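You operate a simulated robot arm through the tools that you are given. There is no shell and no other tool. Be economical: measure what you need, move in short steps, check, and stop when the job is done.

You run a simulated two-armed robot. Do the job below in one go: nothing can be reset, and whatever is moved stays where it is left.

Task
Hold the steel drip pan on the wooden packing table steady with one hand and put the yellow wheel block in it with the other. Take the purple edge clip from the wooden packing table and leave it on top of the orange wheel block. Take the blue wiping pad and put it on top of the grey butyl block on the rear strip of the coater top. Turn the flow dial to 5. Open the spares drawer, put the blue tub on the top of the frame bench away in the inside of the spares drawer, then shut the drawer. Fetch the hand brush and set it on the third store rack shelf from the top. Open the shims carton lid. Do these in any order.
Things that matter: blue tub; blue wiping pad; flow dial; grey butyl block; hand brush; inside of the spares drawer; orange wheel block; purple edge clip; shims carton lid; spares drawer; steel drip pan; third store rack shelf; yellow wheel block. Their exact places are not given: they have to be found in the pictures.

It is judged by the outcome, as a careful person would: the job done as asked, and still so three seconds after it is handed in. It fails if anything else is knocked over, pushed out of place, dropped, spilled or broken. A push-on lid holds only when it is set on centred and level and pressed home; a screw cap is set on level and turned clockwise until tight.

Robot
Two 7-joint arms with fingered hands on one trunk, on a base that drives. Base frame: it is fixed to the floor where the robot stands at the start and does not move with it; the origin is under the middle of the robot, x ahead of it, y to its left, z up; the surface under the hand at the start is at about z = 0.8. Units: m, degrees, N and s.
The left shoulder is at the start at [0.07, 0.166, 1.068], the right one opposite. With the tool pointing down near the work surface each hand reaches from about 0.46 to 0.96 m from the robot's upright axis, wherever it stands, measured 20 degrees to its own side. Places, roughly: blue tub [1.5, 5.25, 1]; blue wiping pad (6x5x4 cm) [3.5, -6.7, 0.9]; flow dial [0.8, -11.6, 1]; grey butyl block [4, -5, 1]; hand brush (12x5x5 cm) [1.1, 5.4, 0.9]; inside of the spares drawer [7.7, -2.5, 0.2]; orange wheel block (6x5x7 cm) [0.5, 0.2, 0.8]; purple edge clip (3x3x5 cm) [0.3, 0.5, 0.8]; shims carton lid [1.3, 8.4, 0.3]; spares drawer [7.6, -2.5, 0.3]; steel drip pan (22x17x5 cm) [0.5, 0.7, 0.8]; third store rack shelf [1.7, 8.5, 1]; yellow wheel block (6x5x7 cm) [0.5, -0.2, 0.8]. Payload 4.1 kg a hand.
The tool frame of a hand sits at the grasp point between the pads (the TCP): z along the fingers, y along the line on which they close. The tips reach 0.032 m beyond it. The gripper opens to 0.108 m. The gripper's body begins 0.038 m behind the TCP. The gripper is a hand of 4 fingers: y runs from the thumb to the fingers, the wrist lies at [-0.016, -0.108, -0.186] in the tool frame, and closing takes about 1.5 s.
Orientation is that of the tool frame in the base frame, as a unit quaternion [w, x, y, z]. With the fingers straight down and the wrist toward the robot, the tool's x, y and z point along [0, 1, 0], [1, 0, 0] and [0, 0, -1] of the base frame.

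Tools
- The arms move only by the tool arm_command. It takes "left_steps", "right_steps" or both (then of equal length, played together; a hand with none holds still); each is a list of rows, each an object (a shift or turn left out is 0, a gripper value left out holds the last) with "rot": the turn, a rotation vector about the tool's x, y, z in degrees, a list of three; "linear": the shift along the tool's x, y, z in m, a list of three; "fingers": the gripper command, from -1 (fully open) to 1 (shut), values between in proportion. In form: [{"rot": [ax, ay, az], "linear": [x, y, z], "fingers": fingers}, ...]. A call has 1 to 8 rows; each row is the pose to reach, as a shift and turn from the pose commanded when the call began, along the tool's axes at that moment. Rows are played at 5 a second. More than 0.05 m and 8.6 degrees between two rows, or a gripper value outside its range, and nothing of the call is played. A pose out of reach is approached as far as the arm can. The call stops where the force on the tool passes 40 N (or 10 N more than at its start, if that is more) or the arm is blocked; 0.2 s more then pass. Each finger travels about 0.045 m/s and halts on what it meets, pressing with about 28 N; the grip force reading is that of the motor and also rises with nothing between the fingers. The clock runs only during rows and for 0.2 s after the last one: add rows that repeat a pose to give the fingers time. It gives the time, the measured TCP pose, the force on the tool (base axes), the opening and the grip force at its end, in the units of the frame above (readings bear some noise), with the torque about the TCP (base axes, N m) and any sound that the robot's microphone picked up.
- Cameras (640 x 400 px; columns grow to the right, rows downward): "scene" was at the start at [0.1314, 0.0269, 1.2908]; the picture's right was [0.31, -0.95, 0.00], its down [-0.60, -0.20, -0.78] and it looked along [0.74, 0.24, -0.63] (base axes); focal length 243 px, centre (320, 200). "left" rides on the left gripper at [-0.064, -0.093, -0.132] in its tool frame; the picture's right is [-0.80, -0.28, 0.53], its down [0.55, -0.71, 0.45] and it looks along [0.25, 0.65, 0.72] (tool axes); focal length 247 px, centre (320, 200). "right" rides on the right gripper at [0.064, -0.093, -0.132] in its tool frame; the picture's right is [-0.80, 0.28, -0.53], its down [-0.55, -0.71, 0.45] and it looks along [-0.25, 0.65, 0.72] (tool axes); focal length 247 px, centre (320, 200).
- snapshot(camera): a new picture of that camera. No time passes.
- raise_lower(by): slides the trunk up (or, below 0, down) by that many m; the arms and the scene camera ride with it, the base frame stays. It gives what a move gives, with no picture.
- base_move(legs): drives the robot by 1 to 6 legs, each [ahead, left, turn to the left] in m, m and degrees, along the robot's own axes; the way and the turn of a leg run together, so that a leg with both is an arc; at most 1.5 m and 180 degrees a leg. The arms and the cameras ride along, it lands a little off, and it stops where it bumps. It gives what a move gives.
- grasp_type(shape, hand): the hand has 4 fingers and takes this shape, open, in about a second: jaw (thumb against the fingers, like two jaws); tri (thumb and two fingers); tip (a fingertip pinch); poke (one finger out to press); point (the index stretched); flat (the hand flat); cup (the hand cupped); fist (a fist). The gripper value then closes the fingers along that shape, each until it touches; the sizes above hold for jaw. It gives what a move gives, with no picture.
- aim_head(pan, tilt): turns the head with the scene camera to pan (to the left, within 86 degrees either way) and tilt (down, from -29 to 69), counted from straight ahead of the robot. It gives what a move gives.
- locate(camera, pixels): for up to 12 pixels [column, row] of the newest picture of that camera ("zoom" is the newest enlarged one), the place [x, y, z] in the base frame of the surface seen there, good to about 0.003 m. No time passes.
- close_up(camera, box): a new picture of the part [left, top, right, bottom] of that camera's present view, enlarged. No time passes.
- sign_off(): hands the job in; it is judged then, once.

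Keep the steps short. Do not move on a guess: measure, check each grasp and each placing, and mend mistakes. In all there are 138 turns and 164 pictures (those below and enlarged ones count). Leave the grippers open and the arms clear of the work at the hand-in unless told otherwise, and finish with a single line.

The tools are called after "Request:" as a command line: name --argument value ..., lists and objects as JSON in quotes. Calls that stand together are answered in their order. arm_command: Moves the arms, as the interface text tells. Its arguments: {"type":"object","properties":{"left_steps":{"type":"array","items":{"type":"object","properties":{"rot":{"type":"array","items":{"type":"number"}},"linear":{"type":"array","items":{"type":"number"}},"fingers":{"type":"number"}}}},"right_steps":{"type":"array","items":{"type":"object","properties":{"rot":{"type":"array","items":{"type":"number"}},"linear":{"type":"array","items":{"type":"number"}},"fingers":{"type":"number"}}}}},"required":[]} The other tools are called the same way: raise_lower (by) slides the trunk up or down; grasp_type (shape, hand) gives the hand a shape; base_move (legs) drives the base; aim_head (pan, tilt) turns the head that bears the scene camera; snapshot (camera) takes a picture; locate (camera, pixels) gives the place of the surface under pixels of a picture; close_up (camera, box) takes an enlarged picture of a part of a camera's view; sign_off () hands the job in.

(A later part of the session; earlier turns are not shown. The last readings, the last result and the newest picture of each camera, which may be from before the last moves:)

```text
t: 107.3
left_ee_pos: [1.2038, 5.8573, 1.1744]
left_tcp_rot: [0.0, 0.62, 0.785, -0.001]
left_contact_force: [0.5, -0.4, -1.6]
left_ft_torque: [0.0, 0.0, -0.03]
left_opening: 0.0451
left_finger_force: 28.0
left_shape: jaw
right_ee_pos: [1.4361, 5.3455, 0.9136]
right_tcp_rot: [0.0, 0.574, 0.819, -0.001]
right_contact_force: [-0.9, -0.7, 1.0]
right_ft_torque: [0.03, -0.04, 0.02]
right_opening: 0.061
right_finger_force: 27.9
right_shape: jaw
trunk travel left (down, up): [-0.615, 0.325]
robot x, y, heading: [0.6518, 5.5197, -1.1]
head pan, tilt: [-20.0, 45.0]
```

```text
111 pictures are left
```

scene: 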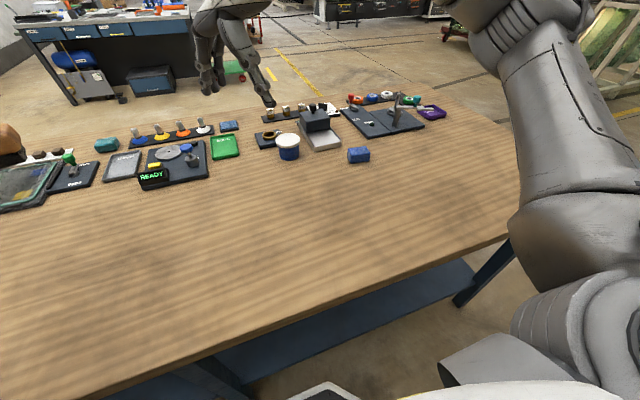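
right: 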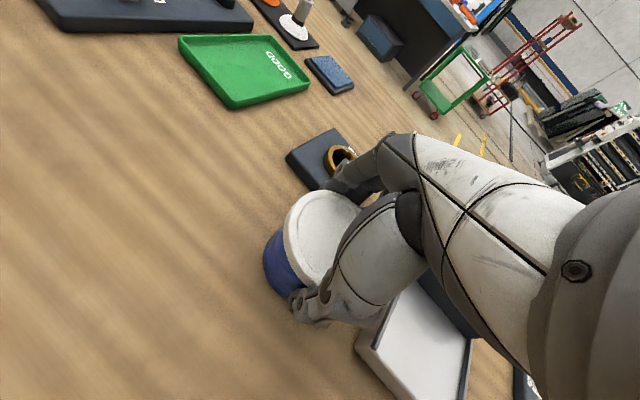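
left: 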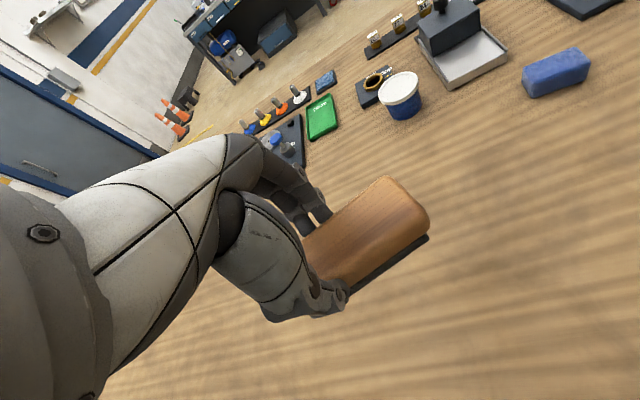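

Gripped (0.061 open). I'll lift straight up and draw back.

Request:
arm_command --right_steps '[{}, {"linear": [0, 0, -0.03]}, {"linear": [0, 0, -0.07]}, {"linear": [0, 0, -0.11]}, {"linear": [0, 0, -0.15]}, {"linear": [0, -0.03, -0.18]}, {"linear": [0, -0.07, -0.2]}, {"linear": [0, -0.11, -0.22]}]'

Request:
arm_command --right_steps '[{"linear": [0, -0.04, 0]}, {"linear": [0, -0.08, 0]}, {"linear": [0, -0.12, 0]}, {"linear": [0, -0.15, 0]}]'

Request:
snapshot --camera "right"

Request:
snapshot --camera "left"

```text
t: 109.1
left_ee_pos: [1.2017, 5.8562, 1.1743]
left_tcp_rot: [0.0, 0.62, 0.785, 0.0]
left_contact_force: [-0.2, -0.3, -0.9]
left_ft_torque: [0.05, 0.0, 0.02]
left_opening: 0.0456
left_finger_force: 28.8
left_shape: jaw
right_ee_pos: [1.3327, 5.3062, 1.1366]
right_tcp_rot: [-0.001, 0.574, 0.819, 0.0]
right_contact_force: [0.4, -0.1, -0.9]
right_ft_torque: [0.01, -0.05, 0.0]
right_opening: 0.0607
right_finger_force: 28.0
right_shape: jaw
trunk travel left (down, up): [-0.615, 0.325]
robot x, y, heading: [0.6541, 5.519, -0.8]
head pan, tilt: [-20.0, 45.0]
```

```text
t: 110.1
left_ee_pos: [1.2024, 5.8563, 1.1752]
left_tcp_rot: [0.001, 0.62, 0.785, 0.0]
left_contact_force: [-0.1, -0.3, -0.6]
left_ft_torque: [0.02, 0.02, 0.01]
left_opening: 0.0453
left_finger_force: 28.0
left_shape: jaw
right_ee_pos: [1.1898, 5.2556, 1.1373]
right_tcp_rot: [0.0, 0.574, 0.819, -0.001]
right_contact_force: [-0.6, 0.2, -0.6]
right_ft_torque: [-0.01, -0.02, 0.01]
right_opening: 0.0606
right_finger_force: 28.1
right_shape: jaw
trunk travel left (down, up): [-0.615, 0.325]
robot x, y, heading: [0.6539, 5.5189, -1.0]
head pan, tilt: [-20.0, 45.0]
```

```text
110 pictures are left
```

right: 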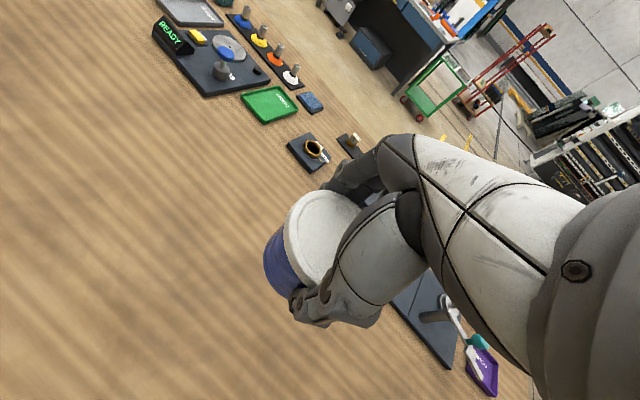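

```text
109 pictures are left
```

left: 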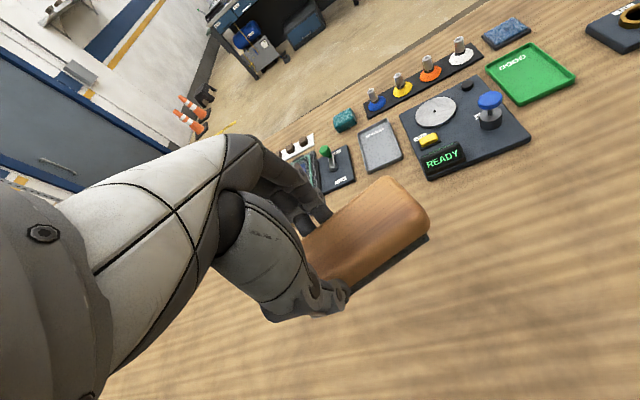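

Both are held. I'll back off from the bench and strafe left toward the rack.

Request:
base_move --legs '[[-0.18, 0, 1], [0, 1.4, 0]]'

Request:
aim_head --pan 55 --tilt 25

Request:
snapshot --camera "scene"

```text
t: 118.2
left_ee_pos: [1.0066, 7.2695, 1.1728]
left_tcp_rot: [0.0, 0.61, 0.792, -0.001]
left_contact_force: [-1.3, -0.2, -1.3]
left_ft_torque: [0.02, 0.05, -0.01]
left_opening: 0.0452
left_finger_force: 28.0
left_shape: jaw
right_ee_pos: [1.0077, 6.6679, 1.1351]
right_tcp_rot: [0.0, 0.564, 0.825, -0.001]
right_contact_force: [-0.1, -1.0, -0.7]
right_ft_torque: [-0.01, 0.01, -0.01]
right_opening: 0.0608
right_finger_force: 28.1
right_shape: jaw
trunk travel left (down, up): [-0.615, 0.325]
robot x, y, heading: [0.4639, 6.9231, 0.2]
head pan, tilt: [-20.0, 45.0]
```

```text
t: 119.7
left_ee_pos: [1.0067, 7.2694, 1.1725]
left_tcp_rot: [0.001, 0.611, 0.792, -0.002]
left_contact_force: [0.6, -1.3, -1.5]
left_ft_torque: [0.0, 0.0, -0.03]
left_opening: 0.0455
left_finger_force: 28.2
left_shape: jaw
right_ee_pos: [1.0084, 6.6673, 1.1356]
right_tcp_rot: [0.0, 0.564, 0.826, 0.0]
right_contact_force: [0.0, 1.1, -1.2]
right_ft_torque: [0.0, 0.01, -0.03]
right_opening: 0.0604
right_finger_force: 28.1
right_shape: jaw
trunk travel left (down, up): [-0.615, 0.325]
robot x, y, heading: [0.4619, 6.922, 0.5]
head pan, tilt: [55.0, 25.0]
```

```text
108 pictures are left
```

scene: 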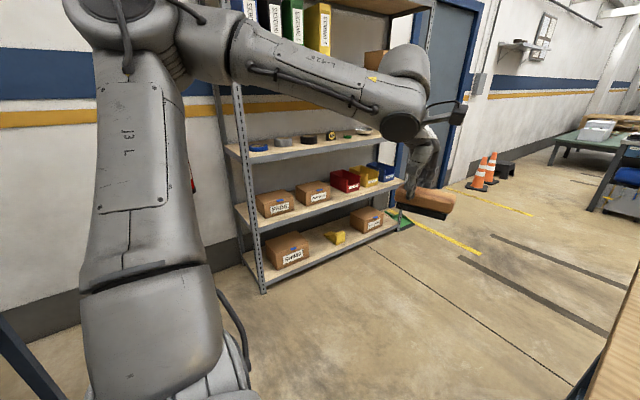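

Request:
close_up --camera "scene" --box '[225, 120, 425, 290]'

Request:
locate --camera "zoom" --pixels '[[95, 95], [150, 90], [450, 40], [300, 70], [60, 260], [200, 220], [220, 310], [500, 220], [200, 370], [330, 130], [380, 125], [380, 60]]'

```text
2.35 times, centred on (325, 205) of scene
```

zoom: 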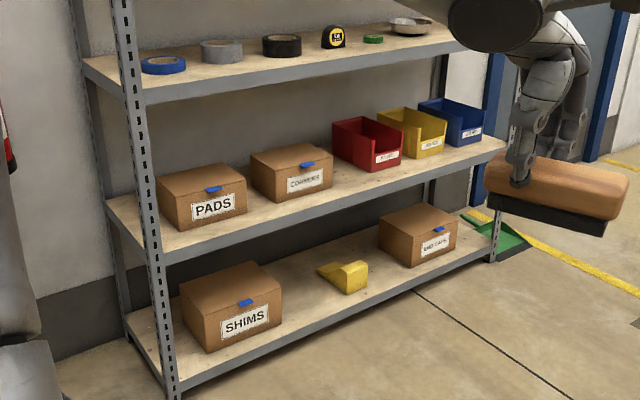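

```text
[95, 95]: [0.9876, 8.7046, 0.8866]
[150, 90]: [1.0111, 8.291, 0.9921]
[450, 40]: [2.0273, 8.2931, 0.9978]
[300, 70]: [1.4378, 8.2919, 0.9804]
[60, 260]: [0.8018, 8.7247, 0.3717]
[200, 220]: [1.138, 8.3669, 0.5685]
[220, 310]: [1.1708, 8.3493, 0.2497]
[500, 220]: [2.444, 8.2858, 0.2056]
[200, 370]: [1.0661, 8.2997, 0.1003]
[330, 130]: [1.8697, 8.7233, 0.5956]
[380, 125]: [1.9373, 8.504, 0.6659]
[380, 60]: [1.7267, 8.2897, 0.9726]
```

SHIMS is the lower left carton, its front at y≈8.35. The third shelf's edge is at y≈8.29, top about 1.0. I'll drive in front of the rack and face it.

Request:
base_move --legs '[[1.05, 0, 0], [0, 0, 89.5], [0.5, 0, 0]]'

Request:
aim_head --pan 10 --tilt 20

Request:
snapshot --camera "scene"

```text
t: 121.9
left_ee_pos: [1.2597, 7.2671, 1.1692]
left_tcp_rot: [-0.002, 0.614, 0.79, -0.004]
left_contact_force: [0.8, 0.1, -1.7]
left_ft_torque: [0.01, 0.09, 0.0]
left_opening: 0.0455
left_finger_force: 28.2
left_shape: jaw
right_ee_pos: [1.2553, 6.6652, 1.1318]
right_tcp_rot: [-0.002, 0.569, 0.822, -0.004]
right_contact_force: [-0.3, -0.7, -1.1]
right_ft_torque: [0.0, 0.06, 0.0]
right_opening: 0.0605
right_finger_force: 28.1
right_shape: jaw
trunk travel left (down, up): [-0.615, 0.325]
robot x, y, heading: [0.7079, 6.9173, -0.2]
head pan, tilt: [55.0, 25.0]
stopped in leg 1: the robot was blocked; the commanded pose is now the measured one
```

```text
t: 123.1
left_ee_pos: [1.255, 7.2666, 1.1729]
left_tcp_rot: [0.0, 0.615, 0.788, -0.002]
left_contact_force: [-0.5, 0.9, -1.3]
left_ft_torque: [0.01, 0.01, 0.02]
left_opening: 0.0451
left_finger_force: 27.8
left_shape: jaw
right_ee_pos: [1.2482, 6.6661, 1.1354]
right_tcp_rot: [0.0, 0.569, 0.822, -0.002]
right_contact_force: [0.6, 0.2, -1.6]
right_ft_torque: [-0.03, -0.02, -0.01]
right_opening: 0.0609
right_finger_force: 27.9
right_shape: jaw
trunk travel left (down, up): [-0.615, 0.325]
robot x, y, heading: [0.7092, 6.922, -0.2]
head pan, tilt: [10.0, 20.0]
```

```text
106 pictures are left
```

scene: 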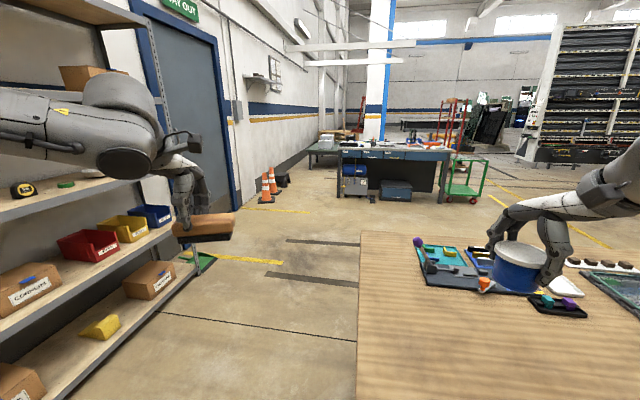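

Blocked, probably by the bench end. I'll measure it.

Request:
locate --camera "scene" --pixels '[[361, 235], [360, 330], [500, 290], [360, 260], [60, 195], [20, 205]]'

Request:
aim_head --pan -15 --tilt 60

Request:
snapshot --camera "scene"

```text
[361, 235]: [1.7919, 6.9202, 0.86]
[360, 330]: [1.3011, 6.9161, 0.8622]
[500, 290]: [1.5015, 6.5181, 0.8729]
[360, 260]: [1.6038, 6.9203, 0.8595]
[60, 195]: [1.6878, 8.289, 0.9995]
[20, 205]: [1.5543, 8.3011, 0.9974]
```

```text
t: 124.1
left_ee_pos: [1.2538, 7.2667, 1.174]
left_tcp_rot: [0.0, 0.615, 0.789, -0.001]
left_contact_force: [0.1, -0.4, -1.3]
left_ft_torque: [0.02, 0.02, 0.0]
left_opening: 0.0454
left_finger_force: 28.5
left_shape: jaw
right_ee_pos: [1.2482, 6.665, 1.1342]
right_tcp_rot: [-0.001, 0.569, 0.822, -0.001]
right_contact_force: [0.7, -0.1, -1.2]
right_ft_torque: [-0.03, -0.04, -0.05]
right_opening: 0.0608
right_finger_force: 28.1
right_shape: jaw
trunk travel left (down, up): [-0.615, 0.325]
robot x, y, heading: [0.7043, 6.9215, -0.2]
head pan, tilt: [-15.0, 60.0]
```

```text
105 pictures are left
```

scene: 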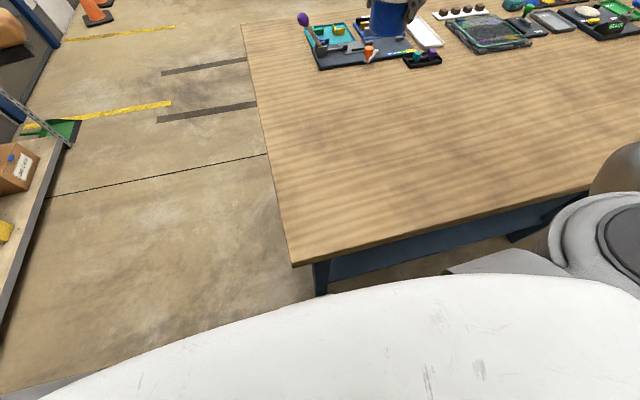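

The bench ends at y=6.92. I'll back off, strafe on to y≈7.4, then go ahead and turn.

Request:
base_move --legs '[[-0.1, 0, 0], [0, 0.48, 0], [0.95, 0, 0], [0, 0, 90]]'

Request:
aim_head --pan 10 --tilt 20

Request:
snapshot --camera "scene"

```text
t: 136.4
left_ee_pos: [1.2284, 7.9371, 1.1729]
left_tcp_rot: [0.001, -0.146, 0.989, -0.001]
left_contact_force: [-0.4, 0.0, -1.3]
left_ft_torque: [-0.01, 0.05, 0.01]
left_opening: 0.045
left_finger_force: 27.9
left_shape: jaw
right_ee_pos: [1.8301, 7.9613, 1.1354]
right_tcp_rot: [0.001, -0.202, 0.979, -0.001]
right_contact_force: [0.7, -1.3, -0.8]
right_ft_torque: [0.01, 0.03, 0.0]
right_opening: 0.0604
right_finger_force: 28.5
right_shape: jaw
trunk travel left (down, up): [-0.615, 0.325]
robot x, y, heading: [1.6005, 7.4076, 92.3]
head pan, tilt: [-15.0, 60.0]
```

```text
t: 137.5
left_ee_pos: [1.2284, 7.9373, 1.1722]
left_tcp_rot: [0.001, -0.147, 0.989, -0.002]
left_contact_force: [0.2, 0.6, -0.3]
left_ft_torque: [-0.02, 0.03, 0.04]
left_opening: 0.0449
left_finger_force: 28.4
left_shape: jaw
right_ee_pos: [1.8291, 7.9603, 1.1352]
right_tcp_rot: [0.0, -0.201, 0.98, -0.002]
right_contact_force: [-0.3, 0.7, -0.7]
right_ft_torque: [-0.02, 0.0, 0.0]
right_opening: 0.0604
right_finger_force: 27.7
right_shape: jaw
trunk travel left (down, up): [-0.615, 0.325]
robot x, y, heading: [1.5984, 7.4057, 92.5]
head pan, tilt: [10.0, 20.0]
```

```text
104 pictures are left
```

scene: 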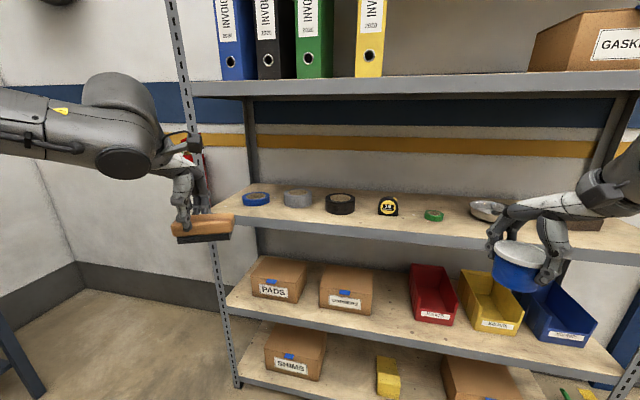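

Request:
locate --camera "scene" --pixels '[[255, 195], [298, 192], [340, 205], [388, 207], [433, 217], [330, 225], [300, 222], [400, 230], [380, 85], [215, 240], [265, 225], [370, 205]]'

Request:
close_up --camera "scene" --box '[200, 60, 440, 260]'

```text
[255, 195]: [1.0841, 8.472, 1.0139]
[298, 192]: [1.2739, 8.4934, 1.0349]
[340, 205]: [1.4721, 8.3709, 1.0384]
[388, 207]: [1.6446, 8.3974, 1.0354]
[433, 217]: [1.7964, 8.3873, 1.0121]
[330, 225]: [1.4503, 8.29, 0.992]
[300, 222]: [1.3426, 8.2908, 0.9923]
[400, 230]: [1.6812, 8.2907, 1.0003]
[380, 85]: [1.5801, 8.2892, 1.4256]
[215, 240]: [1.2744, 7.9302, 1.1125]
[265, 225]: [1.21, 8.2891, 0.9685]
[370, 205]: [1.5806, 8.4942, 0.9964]
```

```text
2.00 times, centred on (320, 160) of scene
```

zoom: 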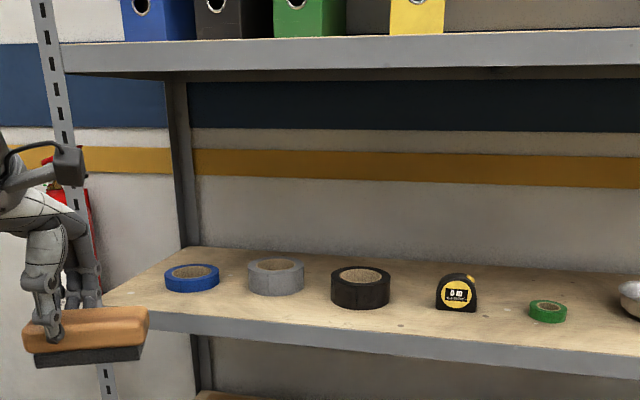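

Shelf top ≈ 0.998; free spot at x≈1.27 near the front edge (y≈8.345). I'll drive forward 0.22, with the right hand drawn back first.

Request:
arm_command --right_steps '[{"linear": [0, -0.04, 0]}, {"linear": [0, -0.08, 0]}, {"linear": [0, -0.1, 0]}]' --left_steps '[{"rot": [0, 0, 6]}, {"rot": [0, 0, 12]}, {"rot": [0, 0, 17]}]'

Request:
base_move --legs '[[0.22, 0.03, -2.4]]'

Request:
snapshot --camera "left"

```text
t: 138.3
left_ee_pos: [1.2288, 7.9375, 1.1727]
left_tcp_rot: [0.002, 0.002, 1.0, 0.0]
left_contact_force: [0.0, 0.7, -1.2]
left_ft_torque: [0.02, 0.0, 0.03]
left_opening: 0.045
left_finger_force: 27.6
left_shape: jaw
right_ee_pos: [1.8663, 7.8668, 1.134]
right_tcp_rot: [0.0, -0.203, 0.979, -0.001]
right_contact_force: [-0.1, 0.5, -1.2]
right_ft_torque: [0.0, -0.01, 0.03]
right_opening: 0.0603
right_finger_force: 28.3
right_shape: jaw
trunk travel left (down, up): [-0.615, 0.325]
robot x, y, heading: [1.597, 7.408, 92.4]
head pan, tilt: [10.0, 20.0]
```

```text
t: 140.0
left_ee_pos: [1.2216, 8.1816, 1.1712]
left_tcp_rot: [0.002, 0.026, 1.0, -0.001]
left_contact_force: [-1.0, 0.6, -1.8]
left_ft_torque: [0.01, 0.06, -0.01]
left_opening: 0.0449
left_finger_force: 27.9
left_shape: jaw
right_ee_pos: [1.8548, 8.0785, 1.1341]
right_tcp_rot: [0.001, -0.178, 0.984, -0.002]
right_contact_force: [0.7, 0.4, -0.3]
right_ft_torque: [-0.02, -0.02, -0.01]
right_opening: 0.0602
right_finger_force: 28.0
right_shape: jaw
trunk travel left (down, up): [-0.615, 0.325]
robot x, y, heading: [1.5637, 7.6343, 89.6]
head pan, tilt: [10.0, 20.0]
```

```text
102 pictures are left
```

left: 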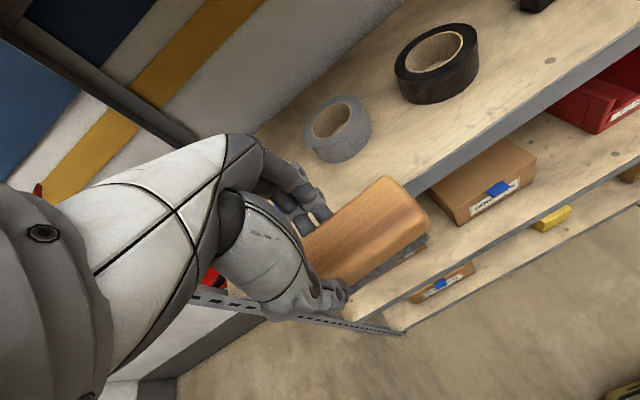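

Request:
arm_command --left_steps '[{"linear": [-0.01, 0, 0.023]}, {"linear": [-0.02, 0.01, 0.046]}, {"linear": [-0.0345, 0.05, 0.046]}, {"linear": [-0.0345, 0.09, 0.046]}, {"linear": [-0.0345, 0.13, 0.046]}, {"linear": [-0.0345, 0.1654, 0.046]}, {"linear": [-0.0345, 0.1654, 0.046]}]'

Request:
snapshot --camera "left"

Request:
close_up --camera "scene" --box '[160, 100, 400, 250]'

```text
t: 141.6
left_ee_pos: [1.2598, 8.3428, 1.126]
left_tcp_rot: [0.002, 0.024, 1.0, 0.0]
left_contact_force: [0.7, -0.5, -1.5]
left_ft_torque: [0.02, -0.01, -0.01]
left_opening: 0.0447
left_finger_force: 28.1
left_shape: jaw
right_ee_pos: [1.8566, 8.0784, 1.1333]
right_tcp_rot: [0.0, -0.178, 0.984, -0.001]
right_contact_force: [0.2, 0.3, -1.5]
right_ft_torque: [0.04, 0.02, 0.02]
right_opening: 0.0604
right_finger_force: 28.2
right_shape: jaw
trunk travel left (down, up): [-0.615, 0.325]
robot x, y, heading: [1.5653, 7.6327, 89.6]
head pan, tilt: [10.0, 20.0]
```

```text
101 pictures are left
```

left: 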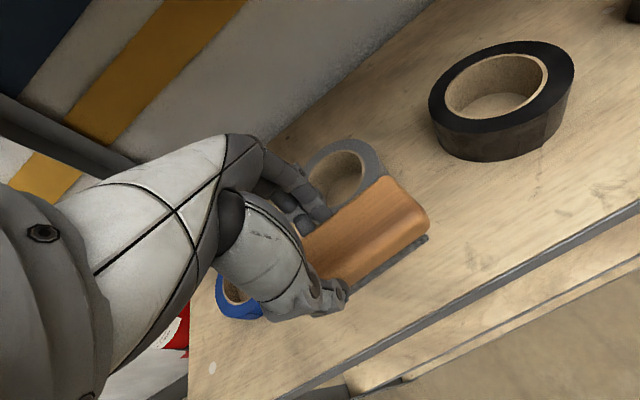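

```text
2.67 times, centred on (280, 175) of scene
```

zoom: 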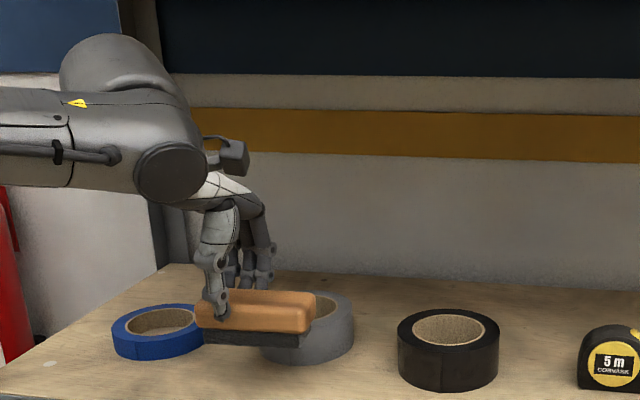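

Request:
locate --camera "zoom" --pixels '[[310, 362], [345, 350], [280, 358], [160, 357], [195, 345], [305, 300], [310, 328], [300, 345], [205, 340], [400, 378], [250, 390]]'

```text
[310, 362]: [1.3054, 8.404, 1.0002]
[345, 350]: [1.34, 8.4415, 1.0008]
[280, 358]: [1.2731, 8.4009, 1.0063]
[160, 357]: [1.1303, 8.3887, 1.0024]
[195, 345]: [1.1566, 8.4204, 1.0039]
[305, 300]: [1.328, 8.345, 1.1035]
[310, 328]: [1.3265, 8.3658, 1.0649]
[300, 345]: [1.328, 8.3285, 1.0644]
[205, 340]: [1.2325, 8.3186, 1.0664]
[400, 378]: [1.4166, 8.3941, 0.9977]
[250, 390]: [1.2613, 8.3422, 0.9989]
```

The brush bottom is 0.062 below the TCP; the grey tape's front is at y 8.40. I'll shift 12 mm toward the front and lower.

Request:
arm_command --left_steps '[{"linear": [0, -0.012, 0.02]}, {"linear": [0, -0.012, 0.04]}, {"linear": [0, -0.012, 0.055]}, {"linear": [0, -0.012, 0.06]}, {"linear": [0, -0.012, 0.063]}, {"linear": [0, -0.012, 0.066]}]'

Request:
close_up --camera "scene" --box '[160, 100, 400, 250]'

```text
t: 143.0
left_ee_pos: [1.2629, 8.3313, 1.0621]
left_tcp_rot: [0.002, 0.027, 1.0, 0.001]
left_contact_force: [-1.9, 1.3, 8.9]
left_ft_torque: [0.05, 0.09, -0.02]
left_opening: 0.0452
left_finger_force: 27.8
left_shape: jaw
right_ee_pos: [1.8555, 8.0786, 1.135]
right_tcp_rot: [0.0, -0.179, 0.984, -0.001]
right_contact_force: [-0.2, -0.1, -0.8]
right_ft_torque: [-0.01, 0.0, 0.02]
right_opening: 0.0602
right_finger_force: 28.3
right_shape: jaw
trunk travel left (down, up): [-0.615, 0.325]
robot x, y, heading: [1.5653, 7.6272, 89.6]
head pan, tilt: [10.0, 20.0]
```

```text
2.67 times, centred on (280, 175) of scene
```

zoom: 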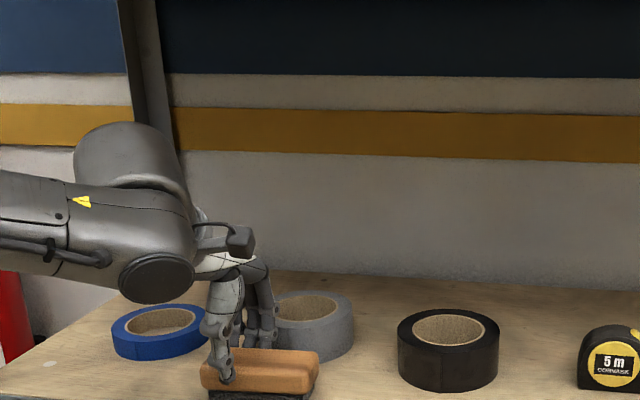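

Contact at 9 N. I'll open slightly and rise.

Request:
arm_command --left_steps '[{"linear": [0, 0, -0.001], "fingers": 0}, {"linear": [0, 0, -0.001], "fingers": -0.2}, {"linear": [0, 0, -0.001], "fingers": -0.2}, {"linear": [0, 0, -0.02]}, {"linear": [0, 0, -0.045]}, {"linear": [0, -0.01, -0.08]}, {"linear": [0, -0.05, -0.1]}, {"linear": [0, -0.1, -0.1]}]'

Request:
close_up --camera "scene" --box '[160, 100, 400, 250]'

```text
t: 144.8
left_ee_pos: [1.2563, 8.2277, 1.1637]
left_tcp_rot: [0.002, 0.027, 1.0, 0.0]
left_contact_force: [-0.7, -0.3, -0.1]
left_ft_torque: [0.02, -0.03, 0.01]
left_opening: 0.0646
left_finger_force: 0.0
left_shape: jaw
right_ee_pos: [1.8555, 8.0776, 1.1342]
right_tcp_rot: [0.0, -0.178, 0.984, -0.001]
right_contact_force: [-0.8, 0.1, -0.5]
right_ft_torque: [0.01, -0.03, -0.01]
right_opening: 0.0605
right_finger_force: 28.2
right_shape: jaw
trunk travel left (down, up): [-0.615, 0.325]
robot x, y, heading: [1.5684, 7.6291, 89.8]
head pan, tilt: [10.0, 20.0]
```

```text
2.67 times, centred on (280, 175) of scene
```

zoom: 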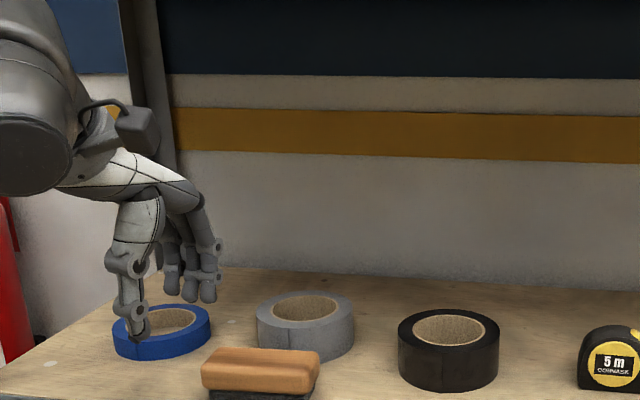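

The brush is on the shelf. Now the carton: I'll draw the left hand back, lower the trunk and look.

Request:
arm_command --left_steps '[{"linear": [0, -0.05, 0]}, {"linear": [0, -0.1, 0]}, {"linear": [0, -0.15, 0]}, {"linear": [0, -0.17, 0]}]'

Request:
raise_lower --by -0.5

Request:
aim_head --pan 25 --tilt 35

Request:
snapshot --camera "scene"

Request:
snapshot --camera "left"

```text
t: 145.8
left_ee_pos: [1.2451, 8.0622, 1.1609]
left_tcp_rot: [0.001, 0.027, 1.0, -0.001]
left_contact_force: [-0.2, 0.3, -0.2]
left_ft_torque: [0.01, 0.0, -0.02]
left_opening: 0.0645
left_finger_force: 0.0
left_shape: jaw
right_ee_pos: [1.856, 8.0805, 1.1338]
right_tcp_rot: [0.001, -0.178, 0.984, -0.002]
right_contact_force: [-0.6, 0.6, -0.6]
right_ft_torque: [0.0, 0.0, 0.01]
right_opening: 0.0604
right_finger_force: 28.3
right_shape: jaw
trunk travel left (down, up): [-0.615, 0.325]
robot x, y, heading: [1.5676, 7.6347, 89.8]
head pan, tilt: [10.0, 20.0]
```

```text
refused: -0.5 is not a number from -0.4 to 0.4
```

```text
t: 146.6
left_ee_pos: [1.2452, 8.063, 1.1606]
left_tcp_rot: [0.001, 0.026, 1.0, 0.0]
left_contact_force: [0.8, 0.3, 0.3]
left_ft_torque: [0.0, 0.0, -0.02]
left_opening: 0.0647
left_finger_force: 0.0
left_shape: jaw
right_ee_pos: [1.8564, 8.08, 1.1322]
right_tcp_rot: [0.001, -0.179, 0.984, -0.002]
right_contact_force: [-1.4, 0.4, -0.6]
right_ft_torque: [0.01, 0.0, 0.01]
right_opening: 0.0601
right_finger_force: 28.1
right_shape: jaw
trunk travel left (down, up): [-0.615, 0.325]
robot x, y, heading: [1.5677, 7.6355, 89.5]
head pan, tilt: [25.0, 35.0]
```

```text
97 pictures are left
```

scene: 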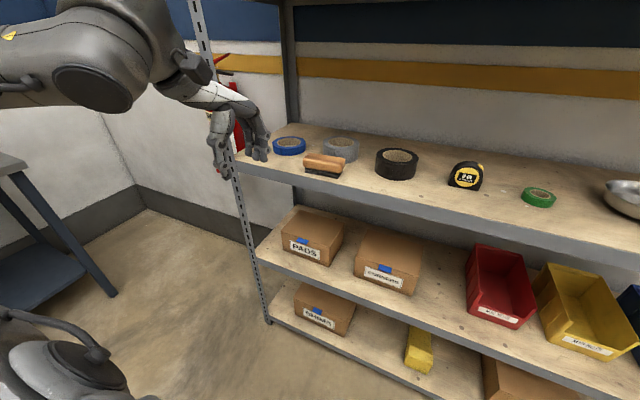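

```text
96 pictures are left
```

left: 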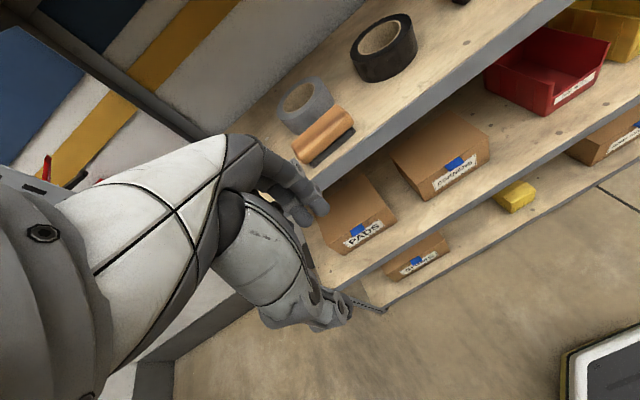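

Request:
raise_lower --by -0.4

Request:
raise_lower --by -0.15

Request:
snapshot --camera "scene"

```text
t: 150.4
left_ee_pos: [1.2453, 8.0626, 0.7616]
left_tcp_rot: [0.001, 0.026, 1.0, -0.001]
left_contact_force: [-1.2, -0.2, -0.4]
left_ft_torque: [0.01, 0.01, 0.0]
left_opening: 0.0643
left_finger_force: 0.0
left_shape: jaw
right_ee_pos: [1.8554, 8.0789, 0.7341]
right_tcp_rot: [0.0, -0.178, 0.984, 0.0]
right_contact_force: [1.0, 0.0, -1.8]
right_ft_torque: [0.05, 0.02, 0.02]
right_opening: 0.0601
right_finger_force: 27.3
right_shape: jaw
trunk travel left (down, up): [-0.215, 0.725]
robot x, y, heading: [1.5684, 7.6293, 89.5]
head pan, tilt: [25.0, 35.0]
```

```text
t: 152.2
left_ee_pos: [1.2442, 8.0637, 0.6109]
left_tcp_rot: [0.002, 0.026, 1.0, -0.002]
left_contact_force: [0.2, -0.2, -1.1]
left_ft_torque: [0.0, -0.02, -0.02]
left_opening: 0.0645
left_finger_force: 0.1
left_shape: jaw
right_ee_pos: [1.855, 8.0806, 0.5836]
right_tcp_rot: [0.001, -0.178, 0.984, -0.001]
right_contact_force: [-0.3, -0.6, -0.5]
right_ft_torque: [0.02, 0.02, -0.01]
right_opening: 0.0603
right_finger_force: 28.3
right_shape: jaw
trunk travel left (down, up): [-0.065, 0.875]
robot x, y, heading: [1.5685, 7.6302, 89.7]
head pan, tilt: [25.0, 35.0]
```

```text
95 pictures are left
```

scene: 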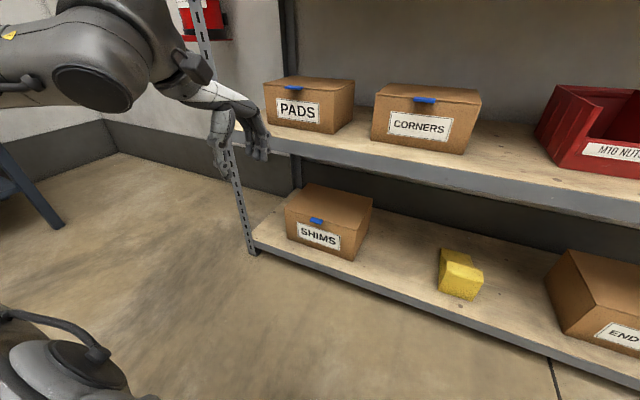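

Request:
close_up --camera "scene" --box '[250, 160, 410, 280]'

Request:
locate --camera "zoom" --pixels '[[145, 195], [210, 100], [480, 180], [365, 300], [265, 240], [240, 245], [290, 248], [265, 255], [145, 310], [350, 400], [270, 320], [310, 170]]'

Request:
locate --camera "scene" --pixels '[[330, 163], [420, 181], [300, 152]]'

```text
3.33 times, centred on (330, 220) of scene
```

zoom: 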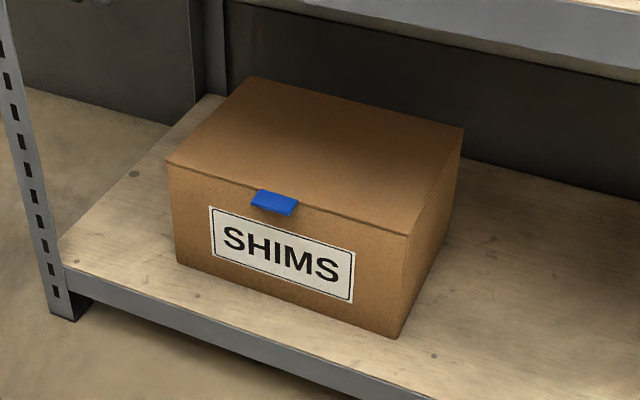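

```text
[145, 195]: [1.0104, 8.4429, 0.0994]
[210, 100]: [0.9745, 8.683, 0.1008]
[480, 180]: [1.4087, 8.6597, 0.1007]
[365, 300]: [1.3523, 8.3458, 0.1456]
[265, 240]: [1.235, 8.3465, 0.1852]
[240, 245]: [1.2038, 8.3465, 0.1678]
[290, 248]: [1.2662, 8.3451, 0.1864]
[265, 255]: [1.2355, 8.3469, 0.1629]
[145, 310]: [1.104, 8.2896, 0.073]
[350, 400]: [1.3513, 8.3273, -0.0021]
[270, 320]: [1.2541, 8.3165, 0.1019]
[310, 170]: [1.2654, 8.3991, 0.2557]
```

```text
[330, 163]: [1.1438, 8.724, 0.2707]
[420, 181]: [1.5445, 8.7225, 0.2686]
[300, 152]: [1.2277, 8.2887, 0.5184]
```

Request:
locate --camera "zoom" --pixels '[[175, 160], [403, 228], [252, 84], [455, 132], [262, 198], [285, 206], [255, 204], [290, 212], [272, 194], [273, 206], [273, 213], [200, 185]]'

Request:
close_up --camera "scene" --box '[295, 200, 345, 240]'

```text
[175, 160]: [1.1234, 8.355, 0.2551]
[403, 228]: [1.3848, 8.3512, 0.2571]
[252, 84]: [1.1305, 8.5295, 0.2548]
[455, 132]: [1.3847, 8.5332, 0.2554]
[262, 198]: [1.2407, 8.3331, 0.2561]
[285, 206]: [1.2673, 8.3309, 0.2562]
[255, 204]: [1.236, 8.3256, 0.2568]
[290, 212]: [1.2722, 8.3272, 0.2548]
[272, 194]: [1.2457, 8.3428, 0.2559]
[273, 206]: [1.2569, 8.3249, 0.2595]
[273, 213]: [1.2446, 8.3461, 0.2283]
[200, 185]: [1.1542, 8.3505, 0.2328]
```

```text
10.00 times, centred on (320, 220) of scene
```

zoom: 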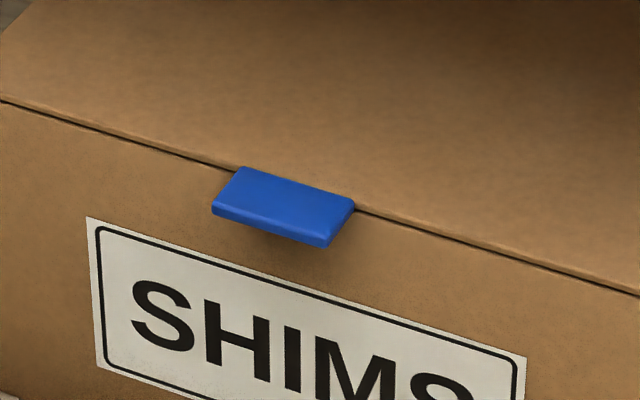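

The tab is a flat tongue sticking out 23 mm from the lid's front at (1.254, 8.335, 0.255), hinge at the back (y≈8.535). I plan to lift it from below with the closed left fingers pointing forward. First I'll turn the hand in free space.

Request:
arm_command --left_steps '[{"rot": [-4.6, -4.6, -4.6], "fingers": 1}, {"rot": [-9.2, -9.2, -9.2], "fingers": 1}, {"rot": [-13.8, -13.8, -13.8], "fingers": 1}, {"rot": [-18.4, -18.4, -18.4], "fingers": 1}, {"rot": [-23, -23, -23], "fingers": 1}, {"rot": [-27.6, -27.6, -27.6], "fingers": 1}, {"rot": [-32.2, -32.2, -32.2], "fingers": 1}, {"rot": [-36.8, -36.8, -36.8], "fingers": 1}]'

Request:
snapshot --camera "scene"

```text
t: 154.0
left_ee_pos: [1.1898, 8.1126, 0.7008]
left_tcp_rot: [0.308, -0.282, 0.861, 0.291]
left_contact_force: [1.3, -0.7, 0.9]
left_ft_torque: [0.01, 0.05, 0.04]
left_opening: 0.0002
left_finger_force: 28.2
left_shape: jaw
left hand out of reach, approached as far as the arm can: row 2, 3, 4, 5, 6, 7, 8
right_ee_pos: [1.8556, 8.0788, 0.5862]
right_tcp_rot: [0.001, -0.178, 0.984, 0.0]
right_contact_force: [0.1, 0.1, -0.2]
right_ft_torque: [-0.01, 0.04, -0.02]
right_opening: 0.0604
right_finger_force: 27.9
right_shape: jaw
trunk travel left (down, up): [-0.065, 0.875]
robot x, y, heading: [1.5658, 7.6316, 89.9]
head pan, tilt: [25.0, 35.0]
```

```text
92 pictures are left
```

scene: 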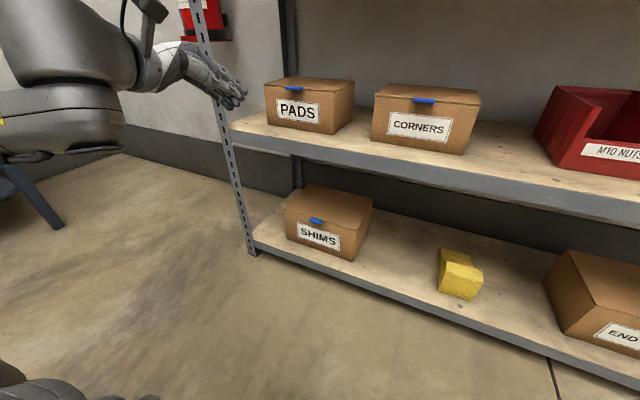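

The orientation works but the hand is too close to the body. I'll back up the base 0.2 m and keep turning while extending.

Request:
base_move --legs '[[-0.22, 0, 0]]'

Request:
arm_command --left_steps '[{"rot": [-4.6, -4.6, -4.6]}, {"rot": [-9.2, -9.2, -9.2]}, {"rot": [-13.8, -13.8, -13.8]}, {"rot": [-18.4, -18.4, -18.4]}, {"rot": [-23, -23, -23]}, {"rot": [-27.6, -27.6, -27.6]}, {"rot": [-32.2, -32.2, -32.2]}]'

Request:
snapshot --camera "scene"

```text
t: 155.7
left_ee_pos: [1.1861, 7.8914, 0.7012]
left_tcp_rot: [0.305, -0.282, 0.862, 0.29]
left_contact_force: [0.3, 0.2, -0.1]
left_ft_torque: [0.01, 0.01, 0.02]
left_opening: 0.0
left_finger_force: 28.1
left_shape: jaw
right_ee_pos: [1.8549, 7.8548, 0.5841]
right_tcp_rot: [0.001, -0.178, 0.984, -0.001]
right_contact_force: [0.5, -0.9, -1.2]
right_ft_torque: [0.0, -0.02, -0.02]
right_opening: 0.0602
right_finger_force: 27.7
right_shape: jaw
trunk travel left (down, up): [-0.065, 0.875]
robot x, y, heading: [1.5609, 7.4038, 89.8]
head pan, tilt: [25.0, 35.0]
```

```text
t: 157.5
left_ee_pos: [1.0476, 7.9051, 0.5059]
left_tcp_rot: [-0.337, 0.65, -0.551, -0.401]
left_contact_force: [-0.7, 0.1, -0.1]
left_ft_torque: [-0.02, -0.05, -0.02]
left_opening: 0.0
left_finger_force: 28.0
left_shape: jaw
left hand out of reach, approached as far as the arm can: row 1, 2, 3, 4, 5, 6, 7
right_ee_pos: [1.8538, 7.8551, 0.5838]
right_tcp_rot: [0.001, -0.178, 0.984, -0.001]
right_contact_force: [-0.8, 0.2, -0.9]
right_ft_torque: [0.0, -0.02, 0.0]
right_opening: 0.0603
right_finger_force: 27.8
right_shape: jaw
trunk travel left (down, up): [-0.065, 0.875]
robot x, y, heading: [1.5633, 7.405, 89.7]
head pan, tilt: [25.0, 35.0]
stopped in row 7 (left hand): the arm was blocked; the commanded pose is now the measured one
```

```text
91 pictures are left
```

scene: 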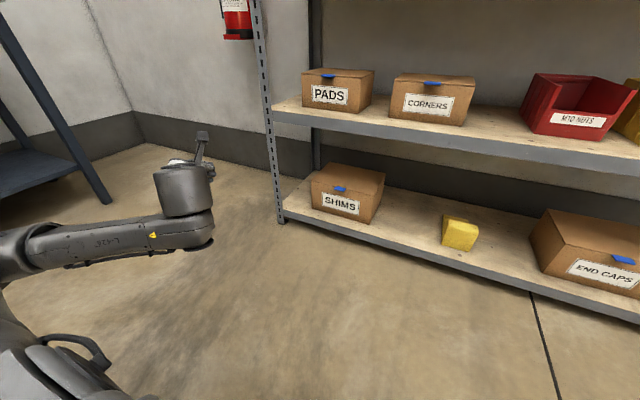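

The hand now points forward and 27° down with its closing line sideways. I'll bring it toward the front of the carton and level it.

Request:
arm_command --left_steps '[{"linear": [0.01, -0.036, 0.017], "rot": [0, -5, 0]}, {"linear": [0.02, -0.072, 0.034], "rot": [0, -10, 0]}, {"linear": [0.03, -0.107, 0.051], "rot": [0, -15, 0]}, {"linear": [0.04, -0.143, 0.068], "rot": [0, -20, 0]}, {"linear": [0.05, -0.178, 0.085], "rot": [0, -25, 0]}, {"linear": [0.059, -0.214, 0.103], "rot": [0, -30, 0]}, {"linear": [0.059, -0.214, 0.103], "rot": [0, -30, 0]}]'

Request:
snapshot --camera "scene"

Request:
snapshot --camera "left"

```text
t: 158.9
left_ee_pos: [1.1969, 8.0041, 0.4466]
left_tcp_rot: [0.409, -0.462, 0.478, 0.625]
left_contact_force: [-0.3, 0.5, -0.6]
left_ft_torque: [0.01, -0.01, 0.01]
left_opening: 0.0
left_finger_force: 28.1
left_shape: jaw
right_ee_pos: [1.8543, 7.8548, 0.5823]
right_tcp_rot: [-0.001, -0.177, 0.984, -0.001]
right_contact_force: [0.0, -0.4, -1.1]
right_ft_torque: [0.02, 0.03, 0.02]
right_opening: 0.0601
right_finger_force: 28.1
right_shape: jaw
trunk travel left (down, up): [-0.065, 0.875]
robot x, y, heading: [1.565, 7.4067, 89.7]
head pan, tilt: [25.0, 35.0]
stopped in row 7 (left hand): the arm was blocked; the commanded pose is now the measured one
```

```text
90 pictures are left
```

scene: 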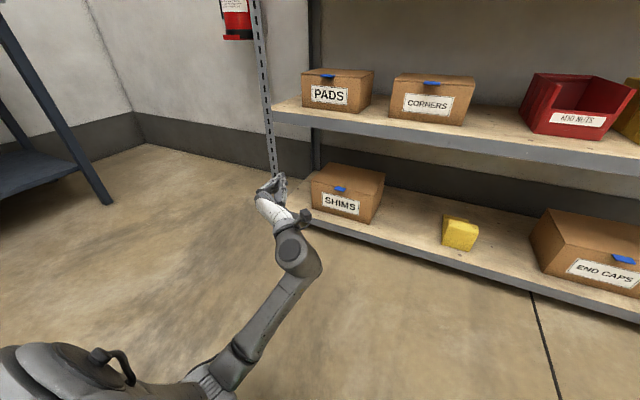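

```text
89 pictures are left
```

left: 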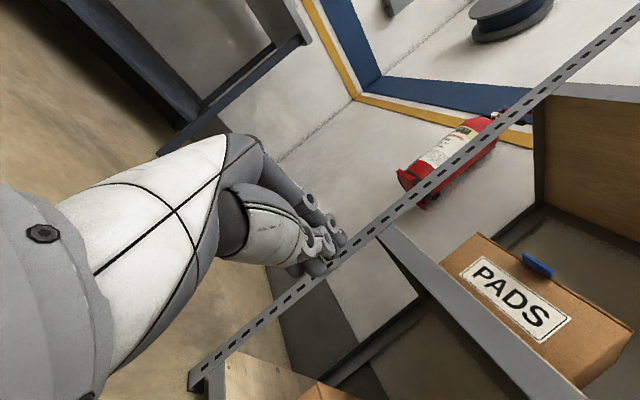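

The arm is now reaching nicely forward. I'll lower the hand in front of the carton, below the tab's height.

Request:
arm_command --left_steps '[{"linear": [0.036, -0.02, 0.0144]}, {"linear": [0.072, -0.041, 0.029]}, {"linear": [0.107, -0.061, 0.043]}, {"linear": [0.143, -0.081, 0.058]}, {"linear": [0.179, -0.101, 0.072]}, {"linear": [0.214, -0.122, 0.087]}, {"linear": [0.25, -0.142, 0.101]}, {"linear": [0.25, -0.142, 0.101]}]'

Request:
snapshot --camera "scene"

Request:
snapshot --camera "left"

```text
t: 160.9
left_ee_pos: [1.1883, 8.0637, 0.3473]
left_tcp_rot: [0.382, -0.437, 0.491, 0.65]
left_contact_force: [0.6, 0.4, -0.3]
left_ft_torque: [0.02, -0.03, 0.02]
left_opening: 0.0
left_finger_force: 28.3
left_shape: jaw
left hand out of reach, approached as far as the arm can: row 4, 5, 6, 7, 8
right_ee_pos: [1.8544, 7.8551, 0.5809]
right_tcp_rot: [-0.001, -0.178, 0.984, -0.001]
right_contact_force: [1.3, 0.1, -1.9]
right_ft_torque: [0.0, -0.02, 0.0]
right_opening: 0.0606
right_finger_force: 27.9
right_shape: jaw
trunk travel left (down, up): [-0.065, 0.875]
robot x, y, heading: [1.5642, 7.4087, 89.5]
head pan, tilt: [25.0, 35.0]
stopped in row 8 (left hand): the arm was blocked; the commanded pose is now the measured one
```

```text
88 pictures are left
```

scene: 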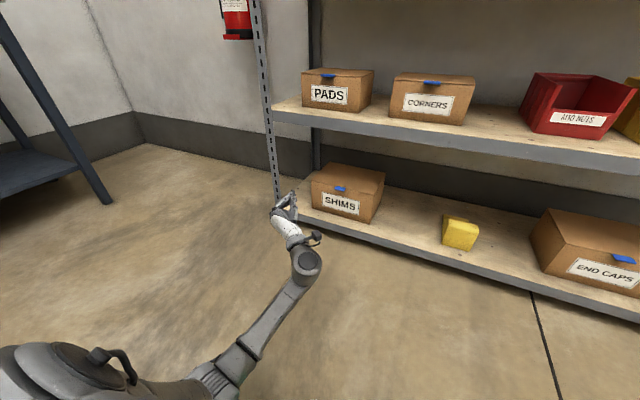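

```text
87 pictures are left
```

left: 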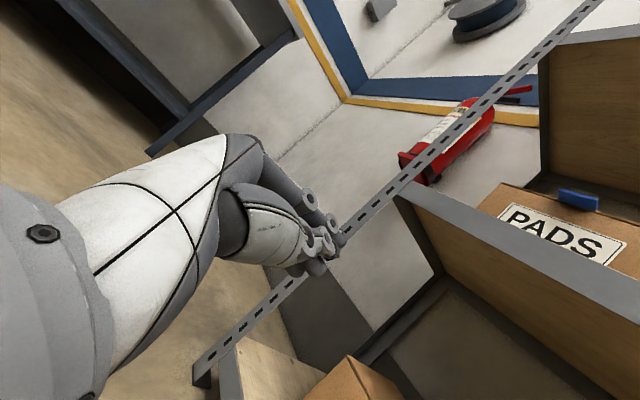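

Level is hard at that height, so I'll lower the trunk the rest and pitch the hand down about 25°.

Request:
raise_lower --by -0.06

Request:
arm_command --left_steps '[{"linear": [0.01, 0, 0], "rot": [0, 6, 0]}, {"linear": [0.02, -0.01, 0], "rot": [0, 12, 0]}, {"linear": [0.03, -0.02, 0], "rot": [0, 18, 0]}, {"linear": [0.04, -0.03, 0], "rot": [0, 24, 0]}, {"linear": [0.05, -0.04, 0], "rot": [0, 30, 0]}, {"linear": [0.06, -0.05, 0], "rot": [0, 30, 0]}]'

```text
t: 161.9
left_ee_pos: [1.1804, 8.0661, 0.3329]
left_tcp_rot: [0.373, -0.412, 0.492, 0.67]
left_contact_force: [0.0, -0.3, 0.1]
left_ft_torque: [-0.01, -0.02, -0.05]
left_opening: 0.0001
left_finger_force: 28.2
left_shape: jaw
right_ee_pos: [1.8603, 7.8513, 0.5363]
right_tcp_rot: [-0.006, -0.178, 0.984, 0.003]
right_contact_force: [-0.1, -0.2, -1.7]
right_ft_torque: [0.0, -0.01, 0.01]
right_opening: 0.0604
right_finger_force: 27.7
right_shape: jaw
trunk travel left (down, up): [-0.005, 0.935]
robot x, y, heading: [1.562, 7.4094, 89.5]
head pan, tilt: [25.0, 35.0]
```

```text
t: 162.6
left_ee_pos: [1.1359, 8.0657, 0.3108]
left_tcp_rot: [0.269, -0.458, 0.543, 0.65]
left_contact_force: [0.0, -0.6, 0.7]
left_ft_torque: [-0.01, -0.05, -0.01]
left_opening: 0.0001
left_finger_force: 28.1
left_shape: jaw
right_ee_pos: [1.8563, 7.8548, 0.5237]
right_tcp_rot: [-0.002, -0.178, 0.984, 0.0]
right_contact_force: [0.5, 0.4, -1.2]
right_ft_torque: [-0.04, 0.04, -0.02]
right_opening: 0.0602
right_finger_force: 28.5
right_shape: jaw
trunk travel left (down, up): [-0.005, 0.935]
robot x, y, heading: [1.562, 7.4064, 89.8]
head pan, tilt: [25.0, 35.0]
stopped in row 3 (left hand): the arm was blocked; the commanded pose is now the measured one
```

The left arm seems blocked by something, so I'll look down at it.

Request:
aim_head --pan 35 --tilt 62

Request:
snapshot --camera "scene"

```text
t: 163.5
left_ee_pos: [1.1349, 8.0678, 0.3093]
left_tcp_rot: [0.268, -0.46, 0.543, 0.65]
left_contact_force: [0.1, 0.3, -0.2]
left_ft_torque: [-0.02, 0.0, -0.02]
left_opening: 0.0003
left_finger_force: 28.4
left_shape: jaw
right_ee_pos: [1.8546, 7.8557, 0.5235]
right_tcp_rot: [-0.002, -0.178, 0.984, 0.0]
right_contact_force: [0.0, -0.2, -1.5]
right_ft_torque: [-0.02, 0.01, 0.03]
right_opening: 0.0602
right_finger_force: 27.9
right_shape: jaw
trunk travel left (down, up): [-0.005, 0.935]
robot x, y, heading: [1.5656, 7.4093, 89.6]
head pan, tilt: [35.0, 62.0]
```

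```text
86 pictures are left
```

scene: 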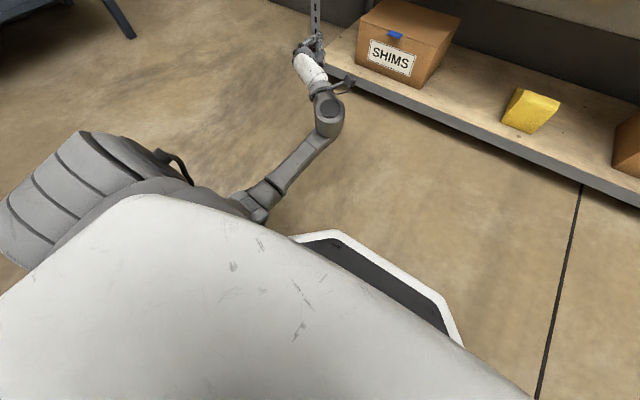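

The elbow hangs low against the base. I'll raise the trunk 0.2 to free it.

Request:
raise_lower --by 0.2

Request:
arm_command --left_steps '[{}, {}]'

```text
t: 165.7
left_ee_pos: [1.1381, 8.0672, 0.4989]
left_tcp_rot: [0.27, -0.466, 0.544, 0.643]
left_contact_force: [-0.2, -0.4, 0.3]
left_ft_torque: [0.01, 0.02, 0.0]
left_opening: 0.0001
left_finger_force: 28.2
left_shape: jaw
right_ee_pos: [1.8541, 7.8547, 0.7231]
right_tcp_rot: [0.0, -0.178, 0.984, -0.002]
right_contact_force: [0.1, 0.3, -1.4]
right_ft_torque: [-0.07, -0.01, 0.01]
right_opening: 0.0603
right_finger_force: 27.4
right_shape: jaw
trunk travel left (down, up): [-0.205, 0.735]
robot x, y, heading: [1.5652, 7.4096, 89.7]
head pan, tilt: [35.0, 62.0]
```

```text
t: 166.3
left_ee_pos: [1.1377, 8.0643, 0.4984]
left_tcp_rot: [0.271, -0.466, 0.544, 0.643]
left_contact_force: [0.6, -1.3, -0.1]
left_ft_torque: [-0.02, 0.01, 0.0]
left_opening: 0.0
left_finger_force: 28.1
left_shape: jaw
right_ee_pos: [1.8533, 7.8555, 0.7245]
right_tcp_rot: [0.001, -0.179, 0.984, -0.002]
right_contact_force: [-1.5, -0.1, -0.9]
right_ft_torque: [-0.04, -0.02, 0.0]
right_opening: 0.0603
right_finger_force: 28.4
right_shape: jaw
trunk travel left (down, up): [-0.205, 0.735]
robot x, y, heading: [1.5663, 7.4077, 89.6]
head pan, tilt: [35.0, 62.0]
```

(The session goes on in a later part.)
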